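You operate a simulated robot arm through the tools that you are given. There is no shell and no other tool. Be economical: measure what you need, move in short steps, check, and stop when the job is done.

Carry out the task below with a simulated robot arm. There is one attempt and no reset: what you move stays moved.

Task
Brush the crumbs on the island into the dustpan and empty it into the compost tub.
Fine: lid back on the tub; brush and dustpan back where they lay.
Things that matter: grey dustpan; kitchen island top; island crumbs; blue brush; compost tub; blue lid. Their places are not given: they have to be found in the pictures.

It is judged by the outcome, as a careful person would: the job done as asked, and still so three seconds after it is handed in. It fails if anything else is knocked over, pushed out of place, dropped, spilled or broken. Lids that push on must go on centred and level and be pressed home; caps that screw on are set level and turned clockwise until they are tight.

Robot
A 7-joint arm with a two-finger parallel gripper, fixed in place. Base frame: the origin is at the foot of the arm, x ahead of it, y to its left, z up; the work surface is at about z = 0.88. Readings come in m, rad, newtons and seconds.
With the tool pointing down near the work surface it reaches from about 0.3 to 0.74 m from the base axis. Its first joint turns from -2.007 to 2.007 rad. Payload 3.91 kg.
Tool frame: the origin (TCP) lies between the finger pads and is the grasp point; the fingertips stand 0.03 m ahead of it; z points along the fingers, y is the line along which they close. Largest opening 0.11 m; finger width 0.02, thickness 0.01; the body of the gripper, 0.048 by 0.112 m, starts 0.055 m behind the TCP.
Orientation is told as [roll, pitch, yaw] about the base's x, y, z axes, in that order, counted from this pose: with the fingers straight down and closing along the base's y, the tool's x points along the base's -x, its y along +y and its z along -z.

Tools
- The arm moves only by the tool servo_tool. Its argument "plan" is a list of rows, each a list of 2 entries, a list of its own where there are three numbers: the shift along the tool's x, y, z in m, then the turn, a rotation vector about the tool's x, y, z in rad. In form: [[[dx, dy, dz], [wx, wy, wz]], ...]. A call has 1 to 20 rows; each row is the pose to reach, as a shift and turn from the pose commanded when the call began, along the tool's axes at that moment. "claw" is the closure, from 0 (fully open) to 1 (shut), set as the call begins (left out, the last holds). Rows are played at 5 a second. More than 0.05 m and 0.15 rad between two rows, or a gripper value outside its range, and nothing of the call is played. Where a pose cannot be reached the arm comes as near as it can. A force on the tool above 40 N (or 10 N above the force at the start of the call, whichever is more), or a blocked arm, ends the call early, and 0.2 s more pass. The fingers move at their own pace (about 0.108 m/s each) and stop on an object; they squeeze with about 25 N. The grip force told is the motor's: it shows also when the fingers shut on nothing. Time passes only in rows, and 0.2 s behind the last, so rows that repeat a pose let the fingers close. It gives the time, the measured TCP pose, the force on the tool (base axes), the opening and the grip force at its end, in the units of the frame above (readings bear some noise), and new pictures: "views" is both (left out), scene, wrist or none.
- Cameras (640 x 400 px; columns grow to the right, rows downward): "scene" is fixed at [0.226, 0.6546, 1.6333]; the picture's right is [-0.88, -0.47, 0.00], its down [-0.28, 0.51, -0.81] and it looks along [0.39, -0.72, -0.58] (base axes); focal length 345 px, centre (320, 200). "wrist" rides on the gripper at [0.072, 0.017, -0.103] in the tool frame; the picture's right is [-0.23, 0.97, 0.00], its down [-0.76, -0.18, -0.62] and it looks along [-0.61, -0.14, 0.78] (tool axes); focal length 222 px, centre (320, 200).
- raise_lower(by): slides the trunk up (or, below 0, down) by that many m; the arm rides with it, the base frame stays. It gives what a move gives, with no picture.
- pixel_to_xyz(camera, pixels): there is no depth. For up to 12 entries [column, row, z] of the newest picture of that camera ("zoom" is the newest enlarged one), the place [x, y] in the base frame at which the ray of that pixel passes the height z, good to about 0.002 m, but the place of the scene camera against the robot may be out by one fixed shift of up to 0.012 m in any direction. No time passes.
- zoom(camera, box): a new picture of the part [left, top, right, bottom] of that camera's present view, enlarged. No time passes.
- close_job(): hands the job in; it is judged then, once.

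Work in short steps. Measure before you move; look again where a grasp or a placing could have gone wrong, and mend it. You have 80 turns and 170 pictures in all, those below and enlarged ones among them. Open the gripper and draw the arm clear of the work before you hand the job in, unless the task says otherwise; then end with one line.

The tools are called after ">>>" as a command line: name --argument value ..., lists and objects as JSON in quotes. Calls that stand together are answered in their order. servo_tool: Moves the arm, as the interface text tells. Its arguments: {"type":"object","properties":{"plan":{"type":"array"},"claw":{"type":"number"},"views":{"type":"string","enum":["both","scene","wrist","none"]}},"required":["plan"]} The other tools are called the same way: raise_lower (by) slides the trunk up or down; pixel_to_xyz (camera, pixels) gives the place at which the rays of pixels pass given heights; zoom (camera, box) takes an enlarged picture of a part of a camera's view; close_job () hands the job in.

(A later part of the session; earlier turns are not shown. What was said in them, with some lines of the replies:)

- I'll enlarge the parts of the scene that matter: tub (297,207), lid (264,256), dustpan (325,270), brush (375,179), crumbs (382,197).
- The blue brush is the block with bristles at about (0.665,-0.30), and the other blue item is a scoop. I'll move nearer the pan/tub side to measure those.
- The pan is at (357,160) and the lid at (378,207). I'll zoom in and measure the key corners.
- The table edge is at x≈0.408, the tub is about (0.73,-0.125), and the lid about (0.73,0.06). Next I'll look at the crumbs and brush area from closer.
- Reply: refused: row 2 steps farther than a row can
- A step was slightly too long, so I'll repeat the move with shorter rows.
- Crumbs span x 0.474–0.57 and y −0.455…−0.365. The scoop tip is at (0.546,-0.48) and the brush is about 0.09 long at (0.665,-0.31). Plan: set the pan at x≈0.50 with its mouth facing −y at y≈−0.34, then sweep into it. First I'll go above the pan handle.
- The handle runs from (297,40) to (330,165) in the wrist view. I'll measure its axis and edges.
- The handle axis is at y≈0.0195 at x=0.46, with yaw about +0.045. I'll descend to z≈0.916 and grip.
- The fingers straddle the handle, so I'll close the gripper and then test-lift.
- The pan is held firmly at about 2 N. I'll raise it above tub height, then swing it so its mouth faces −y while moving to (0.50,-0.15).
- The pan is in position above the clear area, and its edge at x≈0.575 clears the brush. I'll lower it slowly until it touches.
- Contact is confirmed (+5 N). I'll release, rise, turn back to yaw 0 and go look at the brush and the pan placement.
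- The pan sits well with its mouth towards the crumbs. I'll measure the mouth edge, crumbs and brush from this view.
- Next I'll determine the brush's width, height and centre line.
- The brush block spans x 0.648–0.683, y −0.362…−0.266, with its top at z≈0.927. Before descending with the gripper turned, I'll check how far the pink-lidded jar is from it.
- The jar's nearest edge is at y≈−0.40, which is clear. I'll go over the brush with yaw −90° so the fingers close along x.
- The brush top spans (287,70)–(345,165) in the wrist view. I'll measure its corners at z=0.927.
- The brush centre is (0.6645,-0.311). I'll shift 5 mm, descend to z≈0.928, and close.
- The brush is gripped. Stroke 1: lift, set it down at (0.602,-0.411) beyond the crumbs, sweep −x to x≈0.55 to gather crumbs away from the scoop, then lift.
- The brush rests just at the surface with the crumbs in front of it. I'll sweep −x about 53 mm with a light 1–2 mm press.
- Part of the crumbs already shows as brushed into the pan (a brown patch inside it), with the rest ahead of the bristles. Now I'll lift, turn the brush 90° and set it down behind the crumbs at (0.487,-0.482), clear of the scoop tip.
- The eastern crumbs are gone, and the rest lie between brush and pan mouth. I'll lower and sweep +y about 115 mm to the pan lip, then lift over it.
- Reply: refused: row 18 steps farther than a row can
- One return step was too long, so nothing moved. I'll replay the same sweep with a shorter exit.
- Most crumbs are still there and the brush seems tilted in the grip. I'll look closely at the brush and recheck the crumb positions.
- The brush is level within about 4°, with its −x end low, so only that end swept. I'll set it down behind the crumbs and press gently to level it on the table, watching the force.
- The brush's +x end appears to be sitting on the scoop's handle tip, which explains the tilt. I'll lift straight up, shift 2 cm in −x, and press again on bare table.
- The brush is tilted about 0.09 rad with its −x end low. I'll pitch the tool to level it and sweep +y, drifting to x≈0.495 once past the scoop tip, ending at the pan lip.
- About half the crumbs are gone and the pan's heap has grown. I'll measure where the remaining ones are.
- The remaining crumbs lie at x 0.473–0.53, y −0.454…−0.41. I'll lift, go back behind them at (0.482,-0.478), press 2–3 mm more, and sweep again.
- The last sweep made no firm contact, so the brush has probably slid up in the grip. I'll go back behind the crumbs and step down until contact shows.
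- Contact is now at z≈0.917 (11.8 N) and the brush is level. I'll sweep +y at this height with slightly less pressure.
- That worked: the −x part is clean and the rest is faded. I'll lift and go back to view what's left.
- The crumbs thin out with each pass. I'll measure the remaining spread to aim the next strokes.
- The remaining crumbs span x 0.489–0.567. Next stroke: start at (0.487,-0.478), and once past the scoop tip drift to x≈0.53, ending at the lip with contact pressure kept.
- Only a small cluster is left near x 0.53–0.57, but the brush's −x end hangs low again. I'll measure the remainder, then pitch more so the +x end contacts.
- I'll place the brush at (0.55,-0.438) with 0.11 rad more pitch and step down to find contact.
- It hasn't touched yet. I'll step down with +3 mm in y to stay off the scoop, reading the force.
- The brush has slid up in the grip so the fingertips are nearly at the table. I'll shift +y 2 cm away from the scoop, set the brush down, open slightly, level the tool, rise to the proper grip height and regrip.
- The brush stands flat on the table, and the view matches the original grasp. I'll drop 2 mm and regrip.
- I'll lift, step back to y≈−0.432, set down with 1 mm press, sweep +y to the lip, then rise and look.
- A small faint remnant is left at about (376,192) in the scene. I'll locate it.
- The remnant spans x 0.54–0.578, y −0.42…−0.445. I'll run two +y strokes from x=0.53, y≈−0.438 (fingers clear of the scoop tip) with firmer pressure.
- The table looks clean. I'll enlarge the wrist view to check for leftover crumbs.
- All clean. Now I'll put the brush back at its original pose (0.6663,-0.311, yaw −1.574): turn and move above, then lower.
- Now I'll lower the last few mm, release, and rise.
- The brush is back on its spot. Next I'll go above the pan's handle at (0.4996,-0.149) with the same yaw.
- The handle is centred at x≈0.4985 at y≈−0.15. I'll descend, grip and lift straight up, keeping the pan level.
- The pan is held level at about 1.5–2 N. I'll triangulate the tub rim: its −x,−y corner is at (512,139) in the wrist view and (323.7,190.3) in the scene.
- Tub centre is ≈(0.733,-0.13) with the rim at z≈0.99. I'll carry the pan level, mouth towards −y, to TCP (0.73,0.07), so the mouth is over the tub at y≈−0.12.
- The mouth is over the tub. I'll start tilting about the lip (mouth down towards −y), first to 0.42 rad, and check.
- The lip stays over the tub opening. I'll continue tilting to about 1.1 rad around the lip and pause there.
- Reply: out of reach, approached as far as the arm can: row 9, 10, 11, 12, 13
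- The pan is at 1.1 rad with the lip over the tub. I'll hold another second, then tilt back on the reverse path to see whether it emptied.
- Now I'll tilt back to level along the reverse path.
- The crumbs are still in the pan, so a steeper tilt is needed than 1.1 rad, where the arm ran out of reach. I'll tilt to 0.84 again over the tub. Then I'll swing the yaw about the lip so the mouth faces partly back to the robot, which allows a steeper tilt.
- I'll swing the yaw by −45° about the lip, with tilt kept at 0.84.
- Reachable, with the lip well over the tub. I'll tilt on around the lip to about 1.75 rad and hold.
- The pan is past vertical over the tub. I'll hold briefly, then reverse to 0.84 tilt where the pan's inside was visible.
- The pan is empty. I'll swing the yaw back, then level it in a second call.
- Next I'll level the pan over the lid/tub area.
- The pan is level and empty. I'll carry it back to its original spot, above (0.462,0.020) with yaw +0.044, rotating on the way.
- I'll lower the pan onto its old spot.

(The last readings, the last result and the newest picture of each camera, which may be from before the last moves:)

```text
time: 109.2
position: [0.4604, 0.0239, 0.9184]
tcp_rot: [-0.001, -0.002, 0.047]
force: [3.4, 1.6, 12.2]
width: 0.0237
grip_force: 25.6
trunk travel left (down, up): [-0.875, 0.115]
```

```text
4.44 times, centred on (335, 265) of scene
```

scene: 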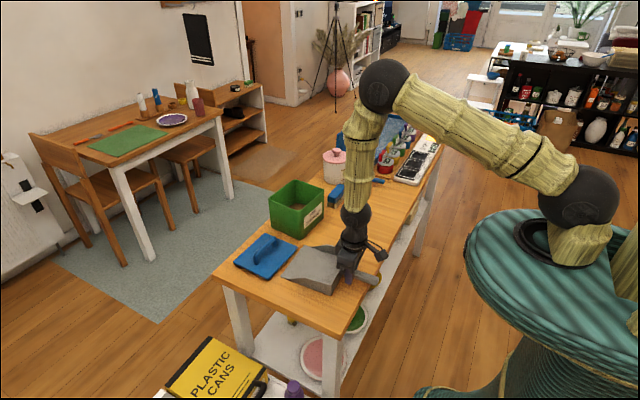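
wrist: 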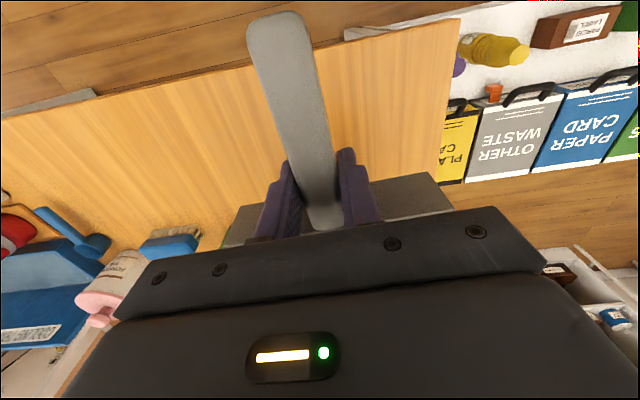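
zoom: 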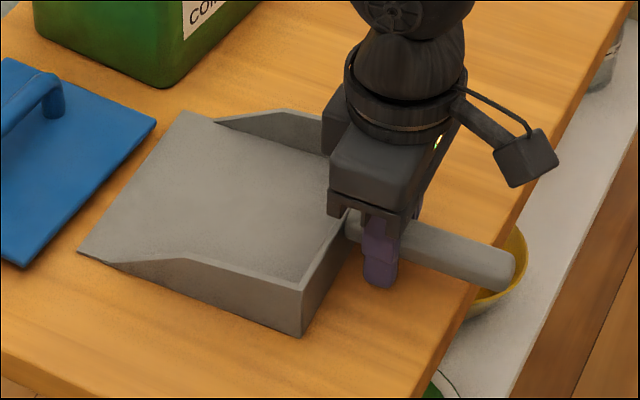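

The pan matches its original place. I'll release, rise, then move to view the lid.

>>> servo_tool --plan '[[[0, 0, -0.001], [0, 0, 0]], [[0, 0, -0.001], [0, 0, 0]], [[0, 0, -0.04], [0, 0, 0]], [[0, 0, -0.08], [0, 0, 0]], [[0, 0, -0.12], [0, 0, 0]], [[-0.03, 0.0, -0.15], [0, 0, 0]], [[-0.07, 0.01, -0.17], [0, 0, 0.04]], [[-0.11, 0.02, -0.17], [0, 0, 0.044]], [[-0.11, 0.02, -0.17], [0, 0, 0.044]]]' --claw 0.45

>>> zoom --camera "wrist" --box '[200, 40, 440, 240]'

>>> zoom --camera "scene" --box '[220, 160, 400, 310]'

```text
time: 111.2
position: [0.5707, 0.0433, 1.0887]
tcp_rot: [-0.001, 0.0, 0.0]
force: [0.8, -0.5, 0.9]
width: 0.0608
grip_force: 0.2
trunk travel left (down, up): [-0.875, 0.115]
```

scene: 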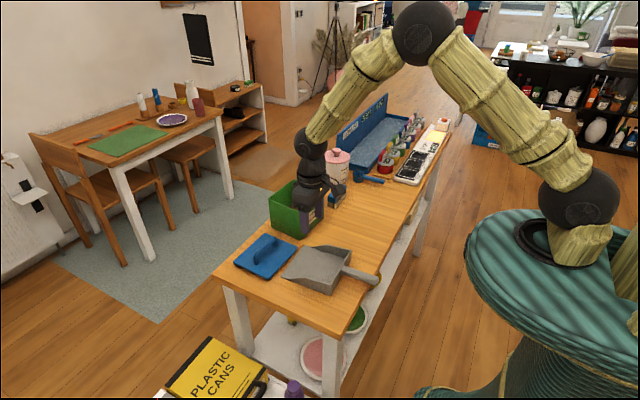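
wrist: 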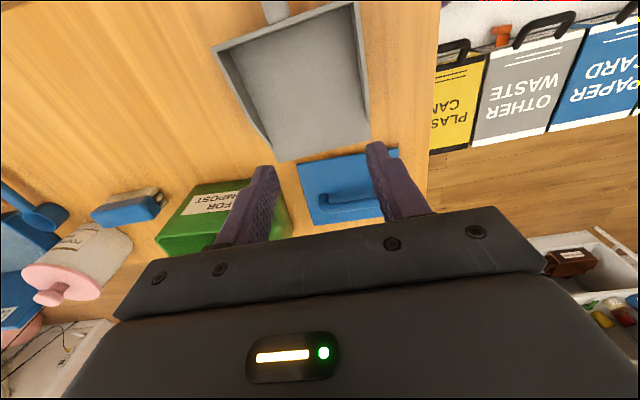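

```text
2.00 times, centred on (320, 140) of wrist
```

zoom: 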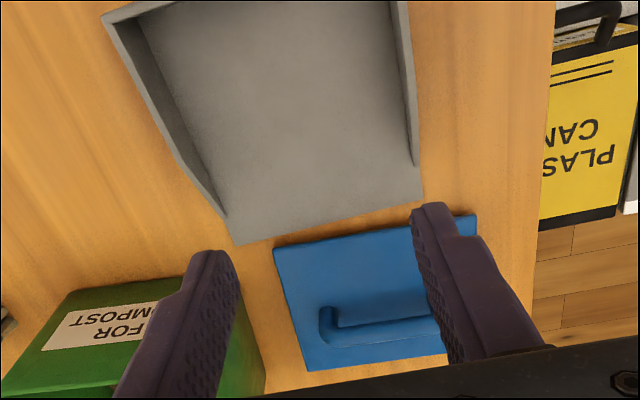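

```text
2.67 times, centred on (310, 235) of scene
```

zoom: 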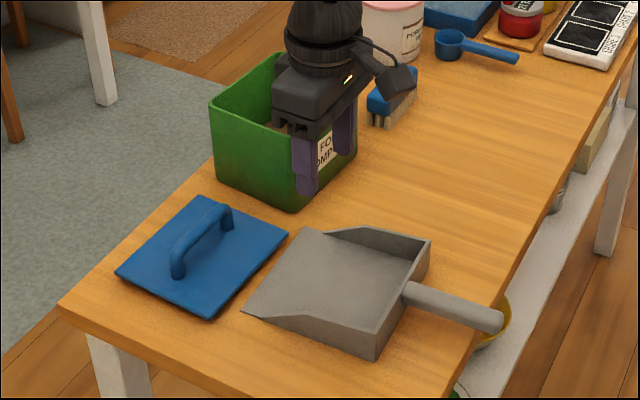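

I'll move over the lid with yaw −90° so the fingers can close across its handle.

>>> servo_tool --plan '[[[-0.014, 0, 0], [0, 0, 0.14]], [[-0.028, 0, 0], [0, 0, 0.28]], [[-0.042, 0, 0], [0, 0, 0.42]], [[-0.056, 0.005, 0], [0, 0, 0.56]], [[-0.07, 0.01, 0], [0, 0, 0.7]], [[-0.084, 0.017, 0], [0, 0, 0.84]], [[-0.1, 0.017, 0], [0, 0, 0.98]], [[-0.115, 0.017, 0], [0, 0, 1.12]], [[-0.13, 0.017, 0], [0, 0, 1.26]], [[-0.145, 0.017, 0.01], [0, 0, 1.4]], [[-0.157, 0.017, 0.02], [0, 0, 1.5]], [[-0.157, 0.017, 0.04], [0, 0, 1.571]], [[-0.157, 0.017, 0.04], [0, 0, 1.571]]]'

>>> zoom --camera "wrist" --box '[200, 20, 440, 240]'

```text
time: 114.0
position: [0.725, 0.0638, 1.0475]
tcp_rot: [0.0, 0.001, -1.573]
force: [-0.3, -0.2, 0.5]
width: 0.0603
grip_force: 0.1
trunk travel left (down, up): [-0.875, 0.115]
```

scene: 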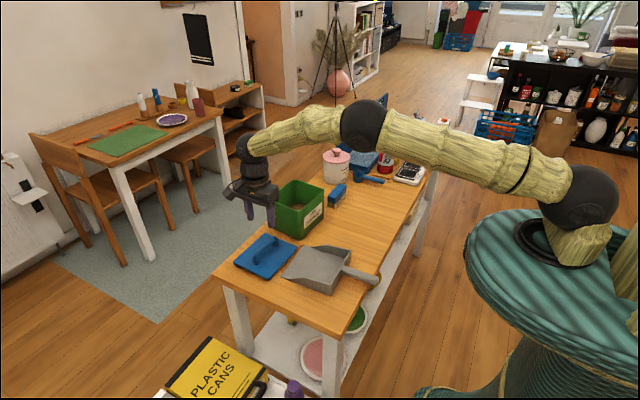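
wrist: 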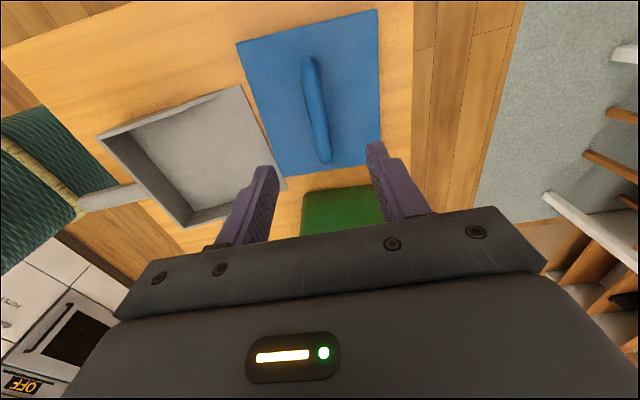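

```text
1.82 times, centred on (320, 130) of wrist
```

zoom: 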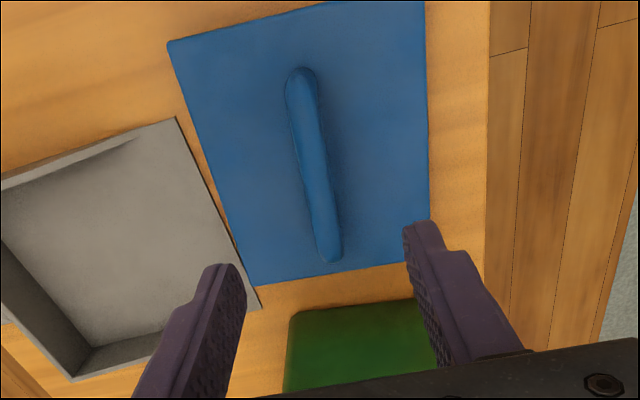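

The lid and its handle are clear in view. I'll measure lid corners, the handle line and the pan lip, because the lip looks very close to the lid.

>>> pixel_to_xyz --camera "zoom" --pixels '[[168, 43, 0.888], [255, 285, 0.888], [428, 248, 0.888], [425, 5, 0.888], [178, 118, 0.882], [262, 307, 0.882], [301, 75, 0.925], [330, 255, 0.925], [287, 318, 0.99], [416, 300, 0.99], [283, 392, 0.99]]'

>>> zoom --camera "scene" --box '[225, 220, 325, 300]'

```text
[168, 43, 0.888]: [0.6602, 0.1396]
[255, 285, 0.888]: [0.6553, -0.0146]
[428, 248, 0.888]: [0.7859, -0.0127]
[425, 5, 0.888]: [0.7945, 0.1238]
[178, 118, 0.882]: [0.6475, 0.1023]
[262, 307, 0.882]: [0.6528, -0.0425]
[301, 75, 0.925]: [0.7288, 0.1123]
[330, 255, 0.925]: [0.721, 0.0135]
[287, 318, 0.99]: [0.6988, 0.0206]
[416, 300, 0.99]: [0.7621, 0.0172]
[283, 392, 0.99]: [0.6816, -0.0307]
```

```text
5.00 times, centred on (275, 260) of scene
```

zoom: 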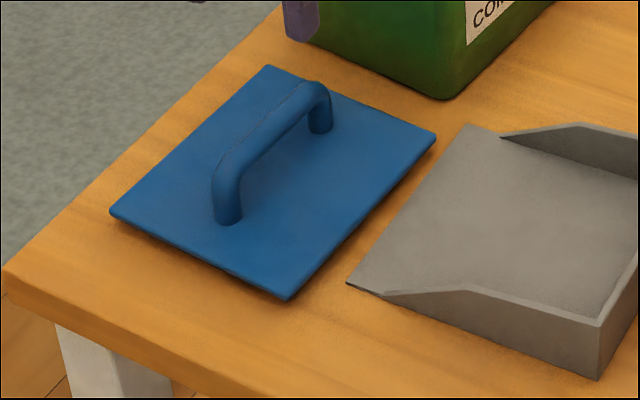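

The pan lip (x≤0.653) is clear of the lid (x≥0.655), as before. I'll triangulate the handle height using its two ends in both cameras.

>>> pixel_to_xyz --camera "scene" --pixels '[[275, 238, 0.91], [275, 238, 0.93], [275, 238, 0.95], [255.4, 254, 0.91], [255.4, 254, 0.93], [255.4, 254, 0.95], [233, 262, 0.89], [279, 233, 0.89], [312, 246.5, 0.89], [268.5, 279.5, 0.89]]'

>>> pixel_to_xyz --camera "wrist" --pixels '[[325, 160, 0.91], [325, 160, 0.93], [325, 160, 0.95], [309, 60, 0.91], [309, 60, 0.93], [309, 60, 0.95], [237, 42, 0.89], [377, 10, 0.89], [284, 178, 0.89], [379, 156, 0.89]]'

```text
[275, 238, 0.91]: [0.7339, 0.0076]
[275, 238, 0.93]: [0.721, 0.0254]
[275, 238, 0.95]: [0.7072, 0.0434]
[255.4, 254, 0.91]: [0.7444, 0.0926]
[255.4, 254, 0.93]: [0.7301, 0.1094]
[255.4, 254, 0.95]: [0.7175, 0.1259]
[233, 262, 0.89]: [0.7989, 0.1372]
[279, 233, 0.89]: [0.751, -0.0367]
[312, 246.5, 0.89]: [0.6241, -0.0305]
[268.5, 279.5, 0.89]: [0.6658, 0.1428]
```

```text
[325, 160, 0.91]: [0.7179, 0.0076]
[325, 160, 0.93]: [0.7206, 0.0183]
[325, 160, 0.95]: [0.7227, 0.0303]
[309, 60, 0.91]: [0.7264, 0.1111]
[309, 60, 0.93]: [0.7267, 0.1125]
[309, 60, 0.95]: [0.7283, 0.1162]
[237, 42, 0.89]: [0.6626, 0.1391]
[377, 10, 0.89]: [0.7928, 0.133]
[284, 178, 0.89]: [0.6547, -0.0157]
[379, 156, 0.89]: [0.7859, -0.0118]
```

Handle: top z≈0.93, mid (0.724,0.065), leaning about −0.05 rad. The tub leans the same way, so the lid only needs translating. I'll look at the tub rim from above to get its exact centre.

>>> servo_tool --plan '[[[-0.02, 0, -0.04], [0, 0, 0]], [[-0.05, 0, -0.075], [0, 0, 0]], [[-0.085, 0.005, -0.1], [0, 0, 0]], [[-0.094, 0.005, -0.11], [0, 0, 0]], [[-0.094, 0.005, -0.11], [0, 0, 0]]]' --views "wrist"

>>> zoom --camera "wrist" --box '[220, 60, 440, 240]'

```text
time: 115.2
position: [0.7344, -0.0344, 1.1561]
tcp_rot: [-0.002, -0.001, -1.572]
force: [0.0, 0.4, 0.5]
width: 0.0607
grip_force: 0.0
trunk travel left (down, up): [-0.875, 0.115]
```

wrist: 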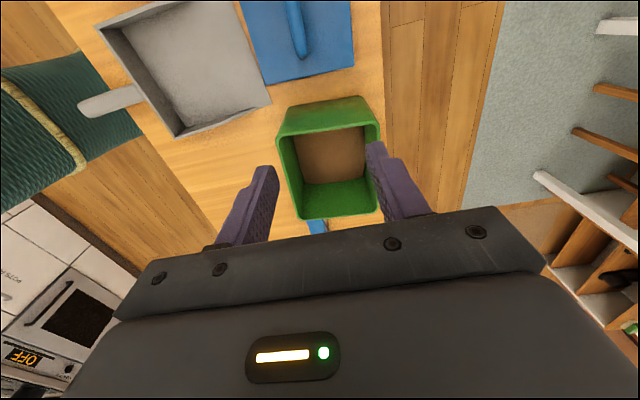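

```text
2.22 times, centred on (330, 150) of wrist
```

zoom: 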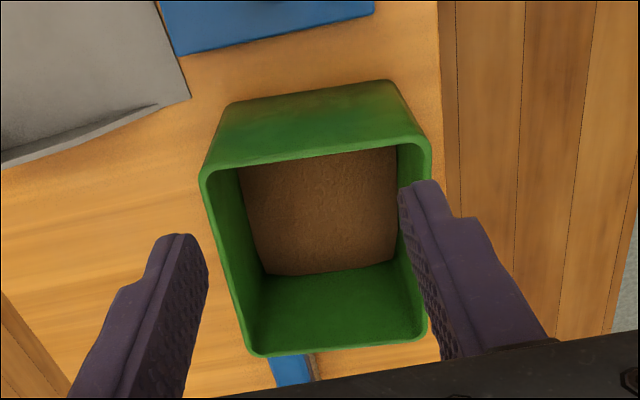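

The rim is fully visible, with compost and crumbs inside. I'll measure its outer corners at z=0.99 and the base corners.

>>> pixel_to_xyz --camera "zoom" --pixels '[[200, 173, 0.99], [431, 141, 0.99], [250, 356, 0.99], [428, 336, 0.99], [225, 265, 0.99], [315, 160, 0.99], [340, 347, 0.99], [429, 240, 0.99], [228, 103, 0.88], [391, 80, 0.88]]'

```text
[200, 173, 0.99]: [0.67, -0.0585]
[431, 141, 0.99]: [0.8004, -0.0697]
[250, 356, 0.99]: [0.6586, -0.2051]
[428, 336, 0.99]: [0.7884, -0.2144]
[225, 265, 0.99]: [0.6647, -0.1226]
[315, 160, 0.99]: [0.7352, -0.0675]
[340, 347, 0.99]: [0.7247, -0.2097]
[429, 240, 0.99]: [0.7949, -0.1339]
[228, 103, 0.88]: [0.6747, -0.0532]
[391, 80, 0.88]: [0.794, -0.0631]
```

The two wrist views agree on rim z≈1.00, giving a tub centre of ≈(0.7305,-0.131) and yaw ≈−0.08. I'll check the lid's near-edge angle in this view.

>>> pixel_to_xyz --camera "wrist" --pixels '[[265, 84, 0.89], [353, 66, 0.89], [243, 10, 0.89], [352, 10, 0.89], [301, 55, 0.93], [290, 2, 0.93]]'

>>> zoom --camera "wrist" --box '[220, 0, 380, 110]'

```text
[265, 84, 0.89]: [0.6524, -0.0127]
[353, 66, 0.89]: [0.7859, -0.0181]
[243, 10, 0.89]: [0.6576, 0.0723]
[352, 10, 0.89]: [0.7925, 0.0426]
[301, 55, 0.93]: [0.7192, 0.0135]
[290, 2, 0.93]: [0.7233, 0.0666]
```

```text
3.64 times, centred on (300, 55) of wrist
```

zoom: 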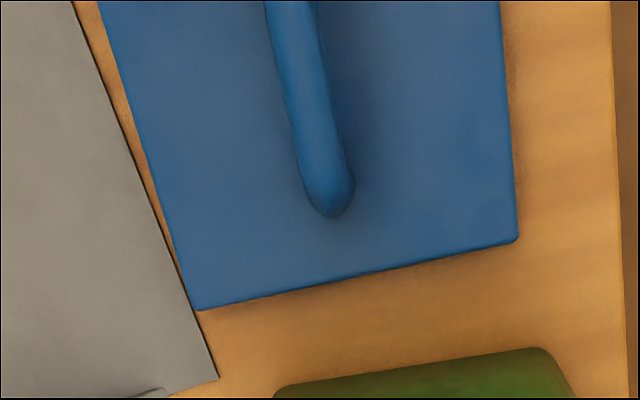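

>>> pixel_to_xyz --camera "zoom" --pixels '[[197, 310, 0.89], [518, 241, 0.89], [98, 5, 0.89], [500, 5, 0.89], [330, 205, 0.92], [288, 5, 0.93], [323, 160, 0.93], [275, 388, 0.88], [545, 348, 0.88]]'

```text
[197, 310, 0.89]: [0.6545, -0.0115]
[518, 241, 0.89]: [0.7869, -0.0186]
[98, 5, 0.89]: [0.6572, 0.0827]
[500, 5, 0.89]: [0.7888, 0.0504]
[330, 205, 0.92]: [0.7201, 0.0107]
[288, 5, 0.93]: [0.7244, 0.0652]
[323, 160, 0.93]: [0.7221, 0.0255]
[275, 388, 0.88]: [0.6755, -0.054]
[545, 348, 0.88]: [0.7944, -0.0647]
```

The lid's yaw is ≈ −0.04, with its centre at (0.724,0.063). I'll go over the handle with yaw −1.611 and descend to z≈0.95 first.

>>> servo_tool --plan '[[[0.03, -0.004, 0.02], [0, 0, 0.02]], [[0.07, -0.01, 0.04], [0, 0, 0.039]], [[0.0974, -0.01, 0.07], [0, 0, 0.039]], [[0.0974, -0.01, 0.11], [0, 0, 0.039]], [[0.0974, -0.01, 0.15], [0, 0, 0.039]], [[0.0974, -0.01, 0.19], [0, 0, 0.039]], [[0.0974, -0.01, 0.206], [0, 0, 0.039]], [[0.0974, -0.01, 0.206], [0, 0, 0.039]]]' --claw 0.5

>>> zoom --camera "scene" --box '[225, 190, 325, 290]'

```text
time: 117.0
position: [0.7227, 0.0663, 0.9512]
tcp_rot: [0.0, 0.001, -1.608]
force: [0.0, -0.8, 1.2]
width: 0.0551
grip_force: 0.0
trunk travel left (down, up): [-0.875, 0.115]
```

scene: 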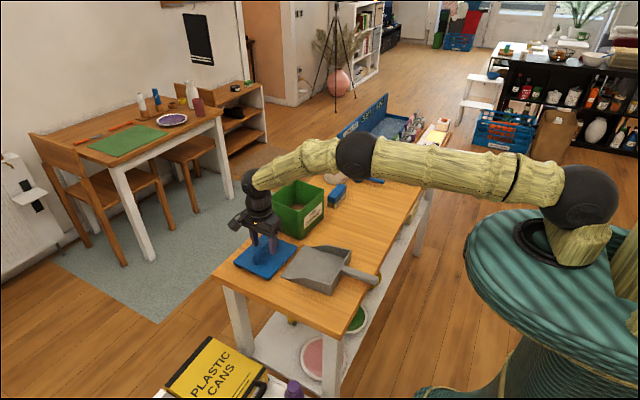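
wrist: 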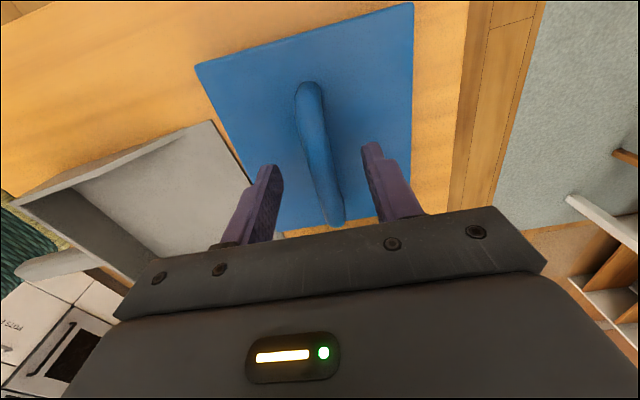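

```text
4.00 times, centred on (275, 240) of scene
```

zoom: 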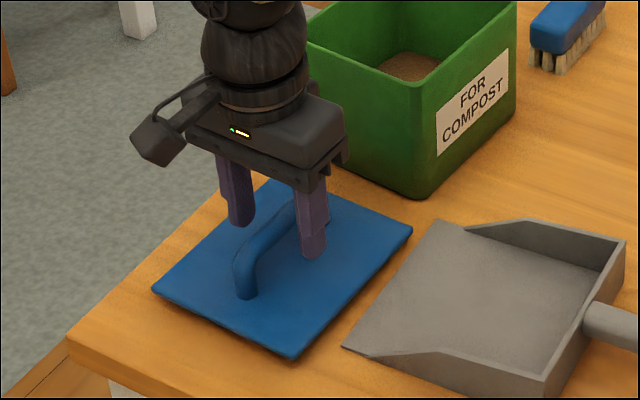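

The fingers straddle the handle. I'll descend to z≈0.930, close, then lift gently.

>>> servo_tool --plan '[[[-0.002, 0, 0.012], [0, 0, 0]], [[-0.002, 0, 0.021], [0, 0, 0]], [[-0.002, 0, 0.021], [0, 0, 0]]]' --claw 0.5 --views "none"

>>> servo_tool --plan '[[[0, 0, 0], [0, 0, 0]], [[0, 0, 0], [0, 0, 0]], [[0, 0, 0], [0, 0, 0]], [[0, 0, -0.02], [0, 0, 0]], [[0, 0, -0.06], [0, 0, 0]], [[0, 0, -0.1], [0, 0, 0]], [[0, 0, -0.14], [0, 0, 0]], [[0, 0, -0.14], [0, 0, 0]]]' --claw 1

>>> zoom --camera "scene" --box '[225, 160, 325, 260]'

```text
time: 117.8
position: [0.7227, 0.0639, 0.9311]
tcp_rot: [-0.002, 0.001, -1.609]
force: [0.0, 0.0, -0.5]
width: 0.0551
grip_force: 0.0
trunk travel left (down, up): [-0.875, 0.115]
```

```text
time: 119.6
position: [0.7229, 0.0661, 1.0752]
tcp_rot: [-0.001, 0.001, -1.61]
force: [-0.7, 0.7, -0.5]
width: 0.0149
grip_force: 25.1
trunk travel left (down, up): [-0.875, 0.115]
```

scene: 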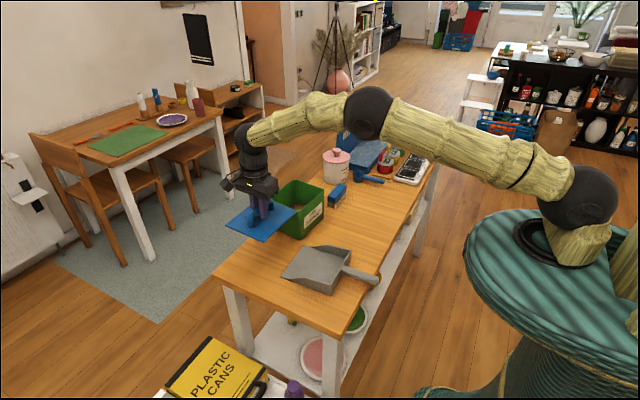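
wrist: 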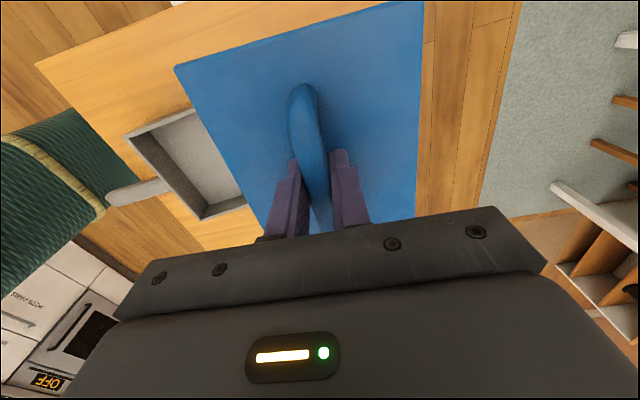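

```text
4.00 times, centred on (275, 210) of scene
```

zoom: 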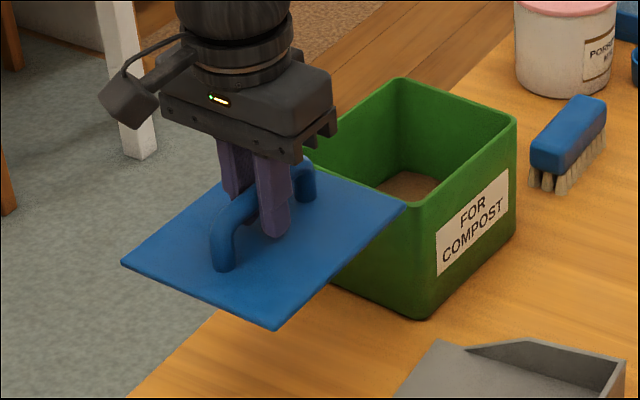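

The lid is held, looking level. I'll raise 2 cm and move it over the tub centre with the small yaw correction.

>>> servo_tool --plan '[[[0, 0, -0.02], [0, 0, 0]], [[-0.03, 0.002, -0.03], [0, 0, 0.01]], [[-0.065, 0.005, -0.03], [0, 0, 0.02]], [[-0.1, 0.008, -0.03], [0, 0, 0.03]], [[-0.135, 0.011, -0.03], [0, 0, 0.043]], [[-0.17, 0.014, -0.03], [0, 0, 0.043]], [[-0.1931, 0.0142, -0.03], [0, 0, 0.043]], [[-0.1931, 0.0142, -0.01], [0, 0, 0.043]], [[-0.1931, 0.0142, -0.005], [0, 0, 0.043]], [[-0.1931, 0.0142, -0.005], [0, 0, 0.043]]]'

>>> zoom --camera "scene" --box '[250, 150, 350, 250]'

>>> zoom --camera "wrist" --box '[140, 0, 460, 240]'

```text
time: 121.8
position: [0.7299, -0.1304, 1.0778]
tcp_rot: [0.0, 0.0, -1.653]
force: [0.5, 0.3, -0.8]
width: 0.0147
grip_force: 25.1
trunk travel left (down, up): [-0.875, 0.115]
```

scene: 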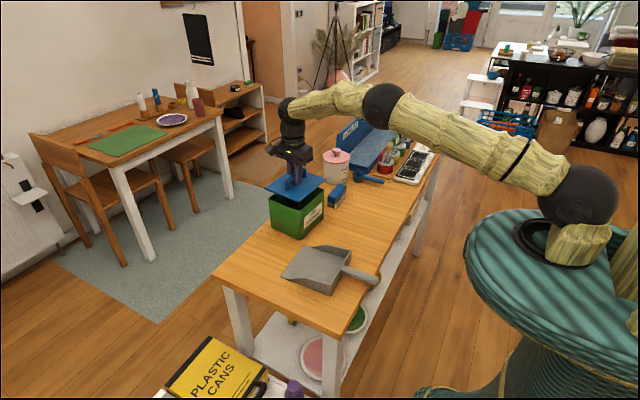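
wrist: 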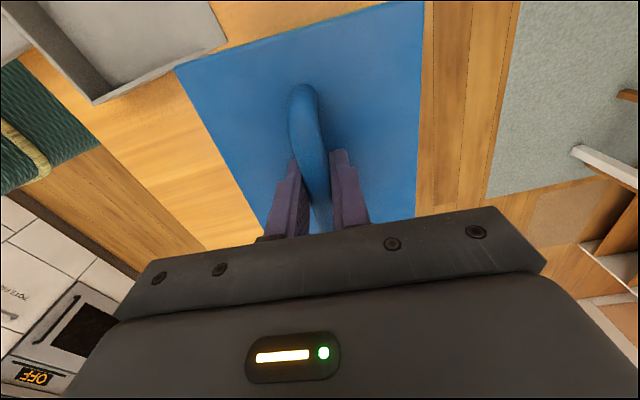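

```text
4.00 times, centred on (300, 200) of scene
```

zoom: 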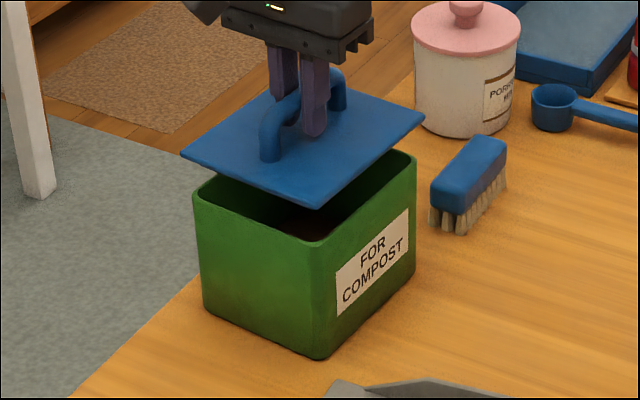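

```text
1.67 times, centred on (300, 120) of wrist
5 turns are left
```

zoom: 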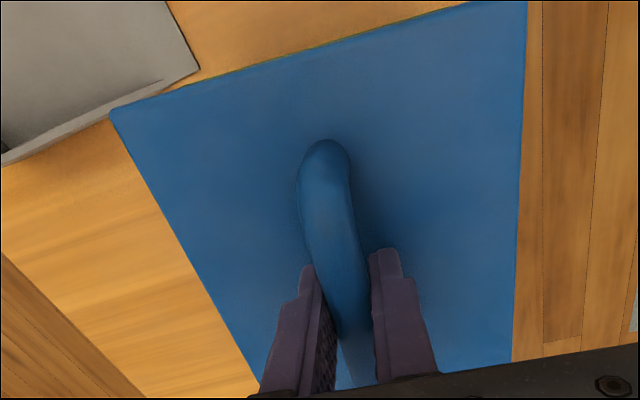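

The lid is centred over the tub. With few turns left, I'll lower it slowly until it seats and pushes home, then look.

>>> servo_tool --plan '[[[0, 0, 0.012], [0, 0, 0]], [[0, 0, 0.022], [0, 0, 0]], [[0, 0, 0.027], [0, 0, 0]], [[0, 0, 0.031], [0, 0, 0]], [[0, 0, 0.034], [0, 0, 0]], [[0, 0, 0.037], [0, 0, 0]], [[0, 0, 0.04], [0, 0, 0]], [[0, 0, 0.043], [0, 0, 0]], [[0, 0, 0.046], [0, 0, 0]], [[0, 0, 0.048], [0, 0, 0]], [[0, 0, 0.05], [0, 0, 0]]]'

>>> zoom --camera "scene" --box '[250, 150, 350, 250]'

```text
time: 123.6
position: [0.7308, -0.1303, 1.0425]
tcp_rot: [0.012, -0.002, -1.652]
force: [-0.6, 0.6, 16.5]
width: 0.0147
grip_force: 25.3
trunk travel left (down, up): [-0.875, 0.115]
stopped in row 9: the force on the tool passed its limit (the readings are from after the stop); the commanded pose is now the measured one
```

scene: 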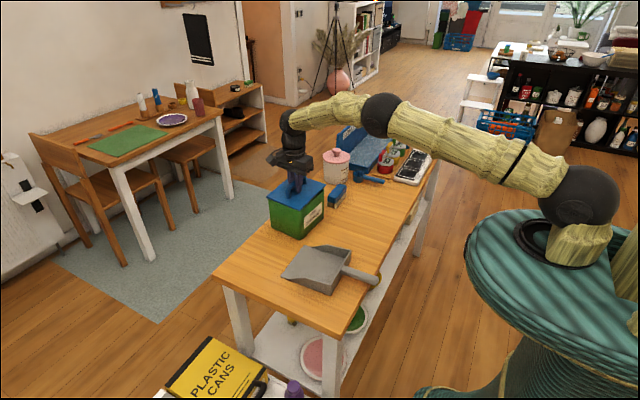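
wrist: 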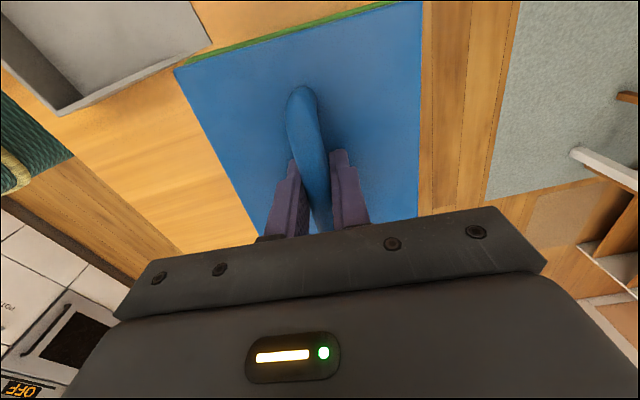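

```text
4.00 times, centred on (300, 200) of scene
4 turns are left
```

zoom: 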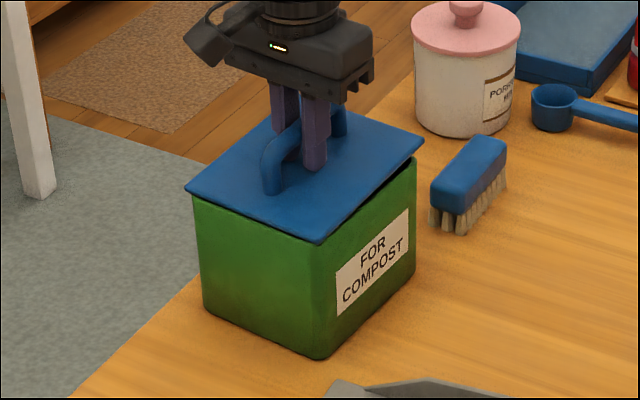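

The lid is on, but its −y side sits slightly high and a strip of +y rim shows (390,4). So the lid is about 4–5 mm too far −y and slightly over-turned. I'll lift 12 mm, shift +4.5 mm in y, untwist 0.02 rad, and press again.

>>> servo_tool --plan '[[[0, 0, -0.012], [0, 0, 0]], [[0.0045, 0, -0.014], [0, -0.012, -0.02]], [[0.0045, 0, -0.014], [0, -0.012, -0.02]], [[0.0045, 0, -0.006], [0, -0.012, -0.02]], [[0.0045, 0, -0.002], [0, -0.012, -0.02]], [[0.0045, 0, 0.001], [0, -0.012, -0.02]], [[0.0045, 0, 0.004], [0, -0.012, -0.02]], [[0.0045, 0, 0.006], [0, -0.012, -0.02]], [[0.0045, 0, 0.008], [0, -0.012, -0.02]], [[0.0045, 0, 0.01], [0, -0.012, -0.02]], [[0.0045, 0, 0.012], [0, -0.012, -0.02]]]'

>>> zoom --camera "scene" --box '[260, 160, 340, 245]'

>>> zoom --camera "wrist" --box '[140, 0, 460, 240]'

```text
time: 125.9
position: [0.7324, -0.1272, 1.0376]
tcp_rot: [0.018, -0.017, -1.632]
force: [-6.0, -1.3, 15.4]
width: 0.0151
grip_force: 24.6
trunk travel left (down, up): [-0.875, 0.115]
stopped in row 11: the force on the tool passed its limit (the readings are from after the stop); the commanded pose is now the measured one
```

scene: 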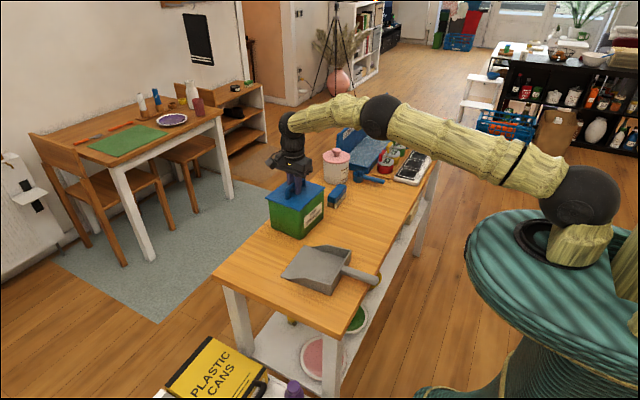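
wrist: 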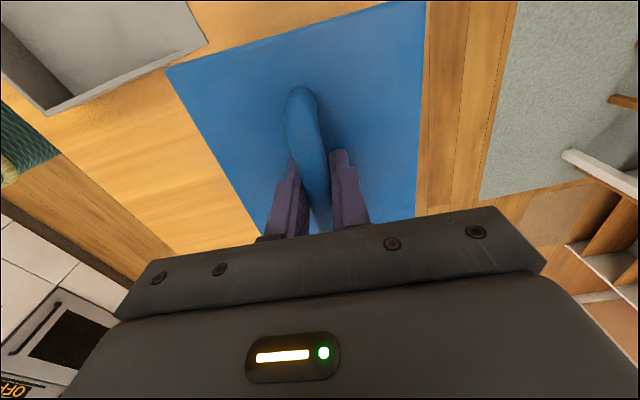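

```text
4.71 times, centred on (300, 202) of scene
```

zoom: 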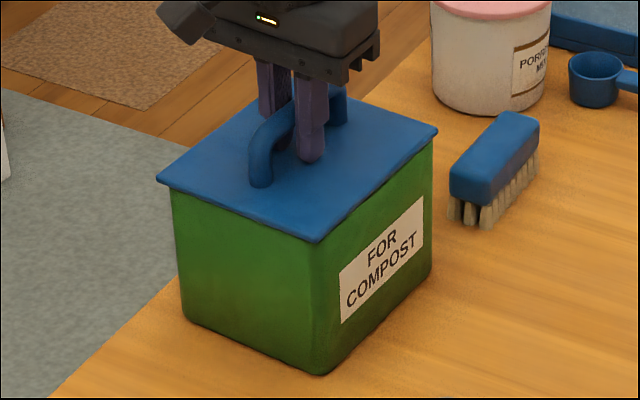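

```text
1.67 times, centred on (300, 120) of wrist
3 turns are left
```

zoom: 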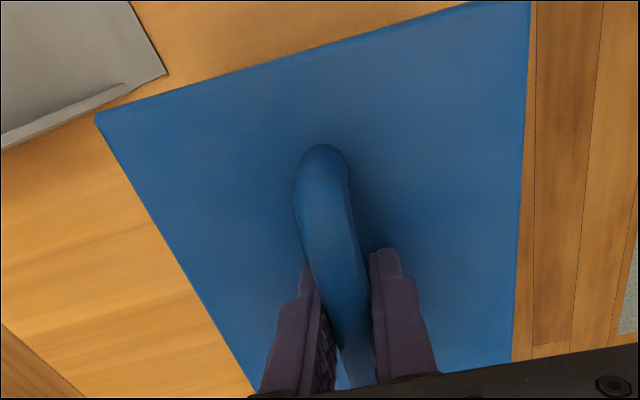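

The lid now looks flush and level, with no rim showing. I'll release, rise, press once more on the handle top with closed fingers, then draw clear and check.

>>> servo_tool --plan '[[[0, 0, 0], [0, 0, 0]], [[0, 0, 0], [0, 0, 0]], [[0, 0, -0.02], [0, 0, 0]], [[0, 0, -0.05], [0, 0, 0]], [[0, 0, -0.065], [0, 0, 0]]]' --claw 0.5 --views "none"

>>> servo_tool --plan '[[[0, 0, 0], [0, 0, 0]], [[0, 0, 0], [0, 0, 0]], [[0, 0, 0], [0, 0, 0]], [[0, 0, 0.02], [0, 0, 0]], [[0, 0, 0.026], [0, 0, 0]], [[0, 0, 0.029], [0, 0, 0]], [[0, 0, 0.032], [0, 0, 0]], [[0, 0, 0.035], [0, 0, 0]], [[0, 0, 0.037], [0, 0, 0]]]' --claw 1 --views "none"

>>> servo_tool --plan '[[[0, 0, -0.03], [0, 0, 0]], [[0, 0, -0.07], [0, 0, 0]], [[0, 0, -0.11], [0, 0, 0]], [[0, -0.03, -0.14], [0, 0, 0]], [[0, -0.07, -0.15], [0, 0, 0]], [[0, -0.11, -0.16], [0, 0, 0]], [[0, -0.15, -0.17], [0, 0, 0]], [[0, -0.19, -0.18], [0, 0, 0]], [[0, -0.22, -0.18], [0, 0, 0]], [[0, -0.22, -0.18], [0, 0, 0]]]' --claw 0.3

>>> zoom --camera "scene" --box '[260, 160, 340, 245]'

>>> zoom --camera "scene" --box '[230, 140, 430, 300]'

```text
time: 127.1
position: [0.7323, -0.1284, 1.0986]
tcp_rot: [0.013, -0.015, -1.633]
force: [-0.4, 0.0, -0.3]
width: 0.0552
grip_force: 0.0
trunk travel left (down, up): [-0.875, 0.115]
```

```text
time: 128.8
position: [0.7359, -0.1292, 1.0777]
tcp_rot: [0.035, -0.019, -1.631]
force: [-3.3, 0.4, 17.0]
width: 0.0
grip_force: 25.2
trunk travel left (down, up): [-0.875, 0.115]
stopped in row 8: the force on the tool passed its limit (the readings are from after the stop); the commanded pose is now the measured one
```

```text
time: 131.0
position: [0.5117, -0.1111, 1.2455]
tcp_rot: [0.028, -0.017, -1.63]
force: [0.0, 0.5, 0.2]
width: 0.0769
grip_force: 0.0
trunk travel left (down, up): [-0.875, 0.115]
```

scene: 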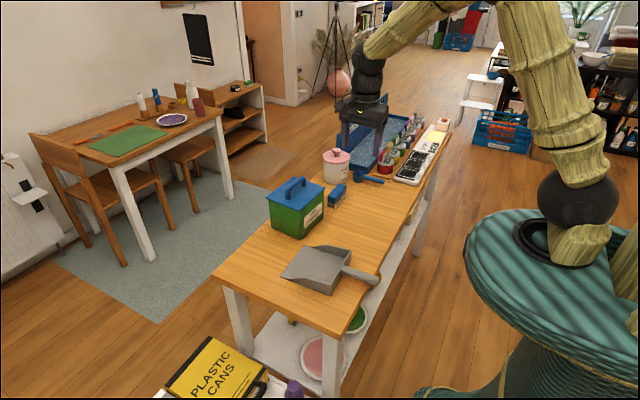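
wrist: 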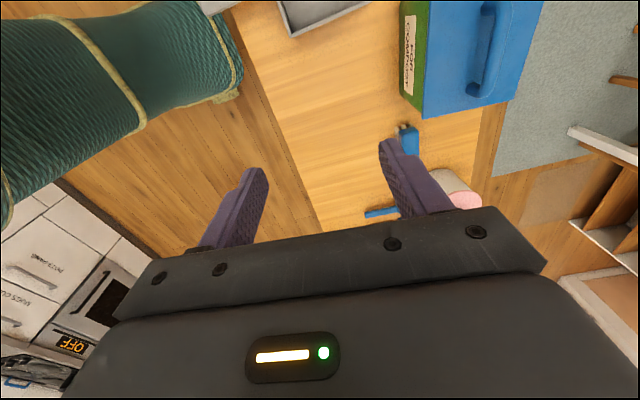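

```text
4.71 times, centred on (300, 202) of scene
```

zoom: 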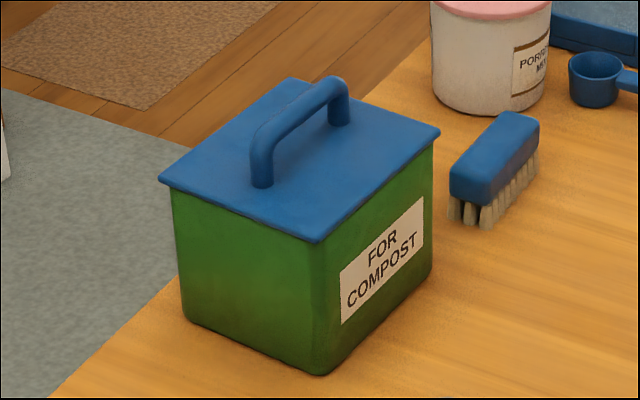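

```text
2.50 times, centred on (330, 220) of scene
2 turns are left
```

zoom: 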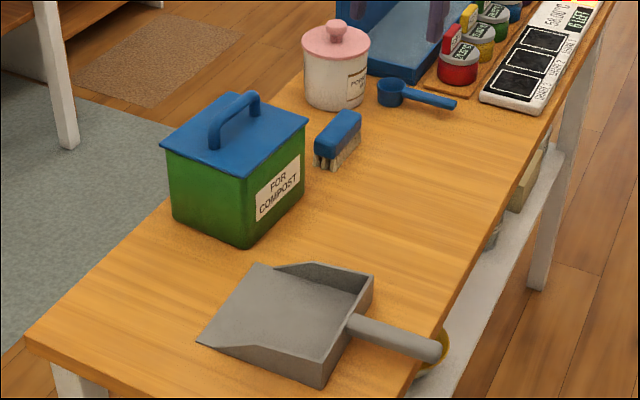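

The pictures show the lid seated centred and level. The table is clean, the brush and pan are back in place, and the arm is clear with the gripper open, so I'll hand in.

>>> close_job

```text
The job is handed in.
```

The island crumbs are swept up and tipped into the compost tub, its lid is pressed back on, and the brush and dustpan are back where they lay.
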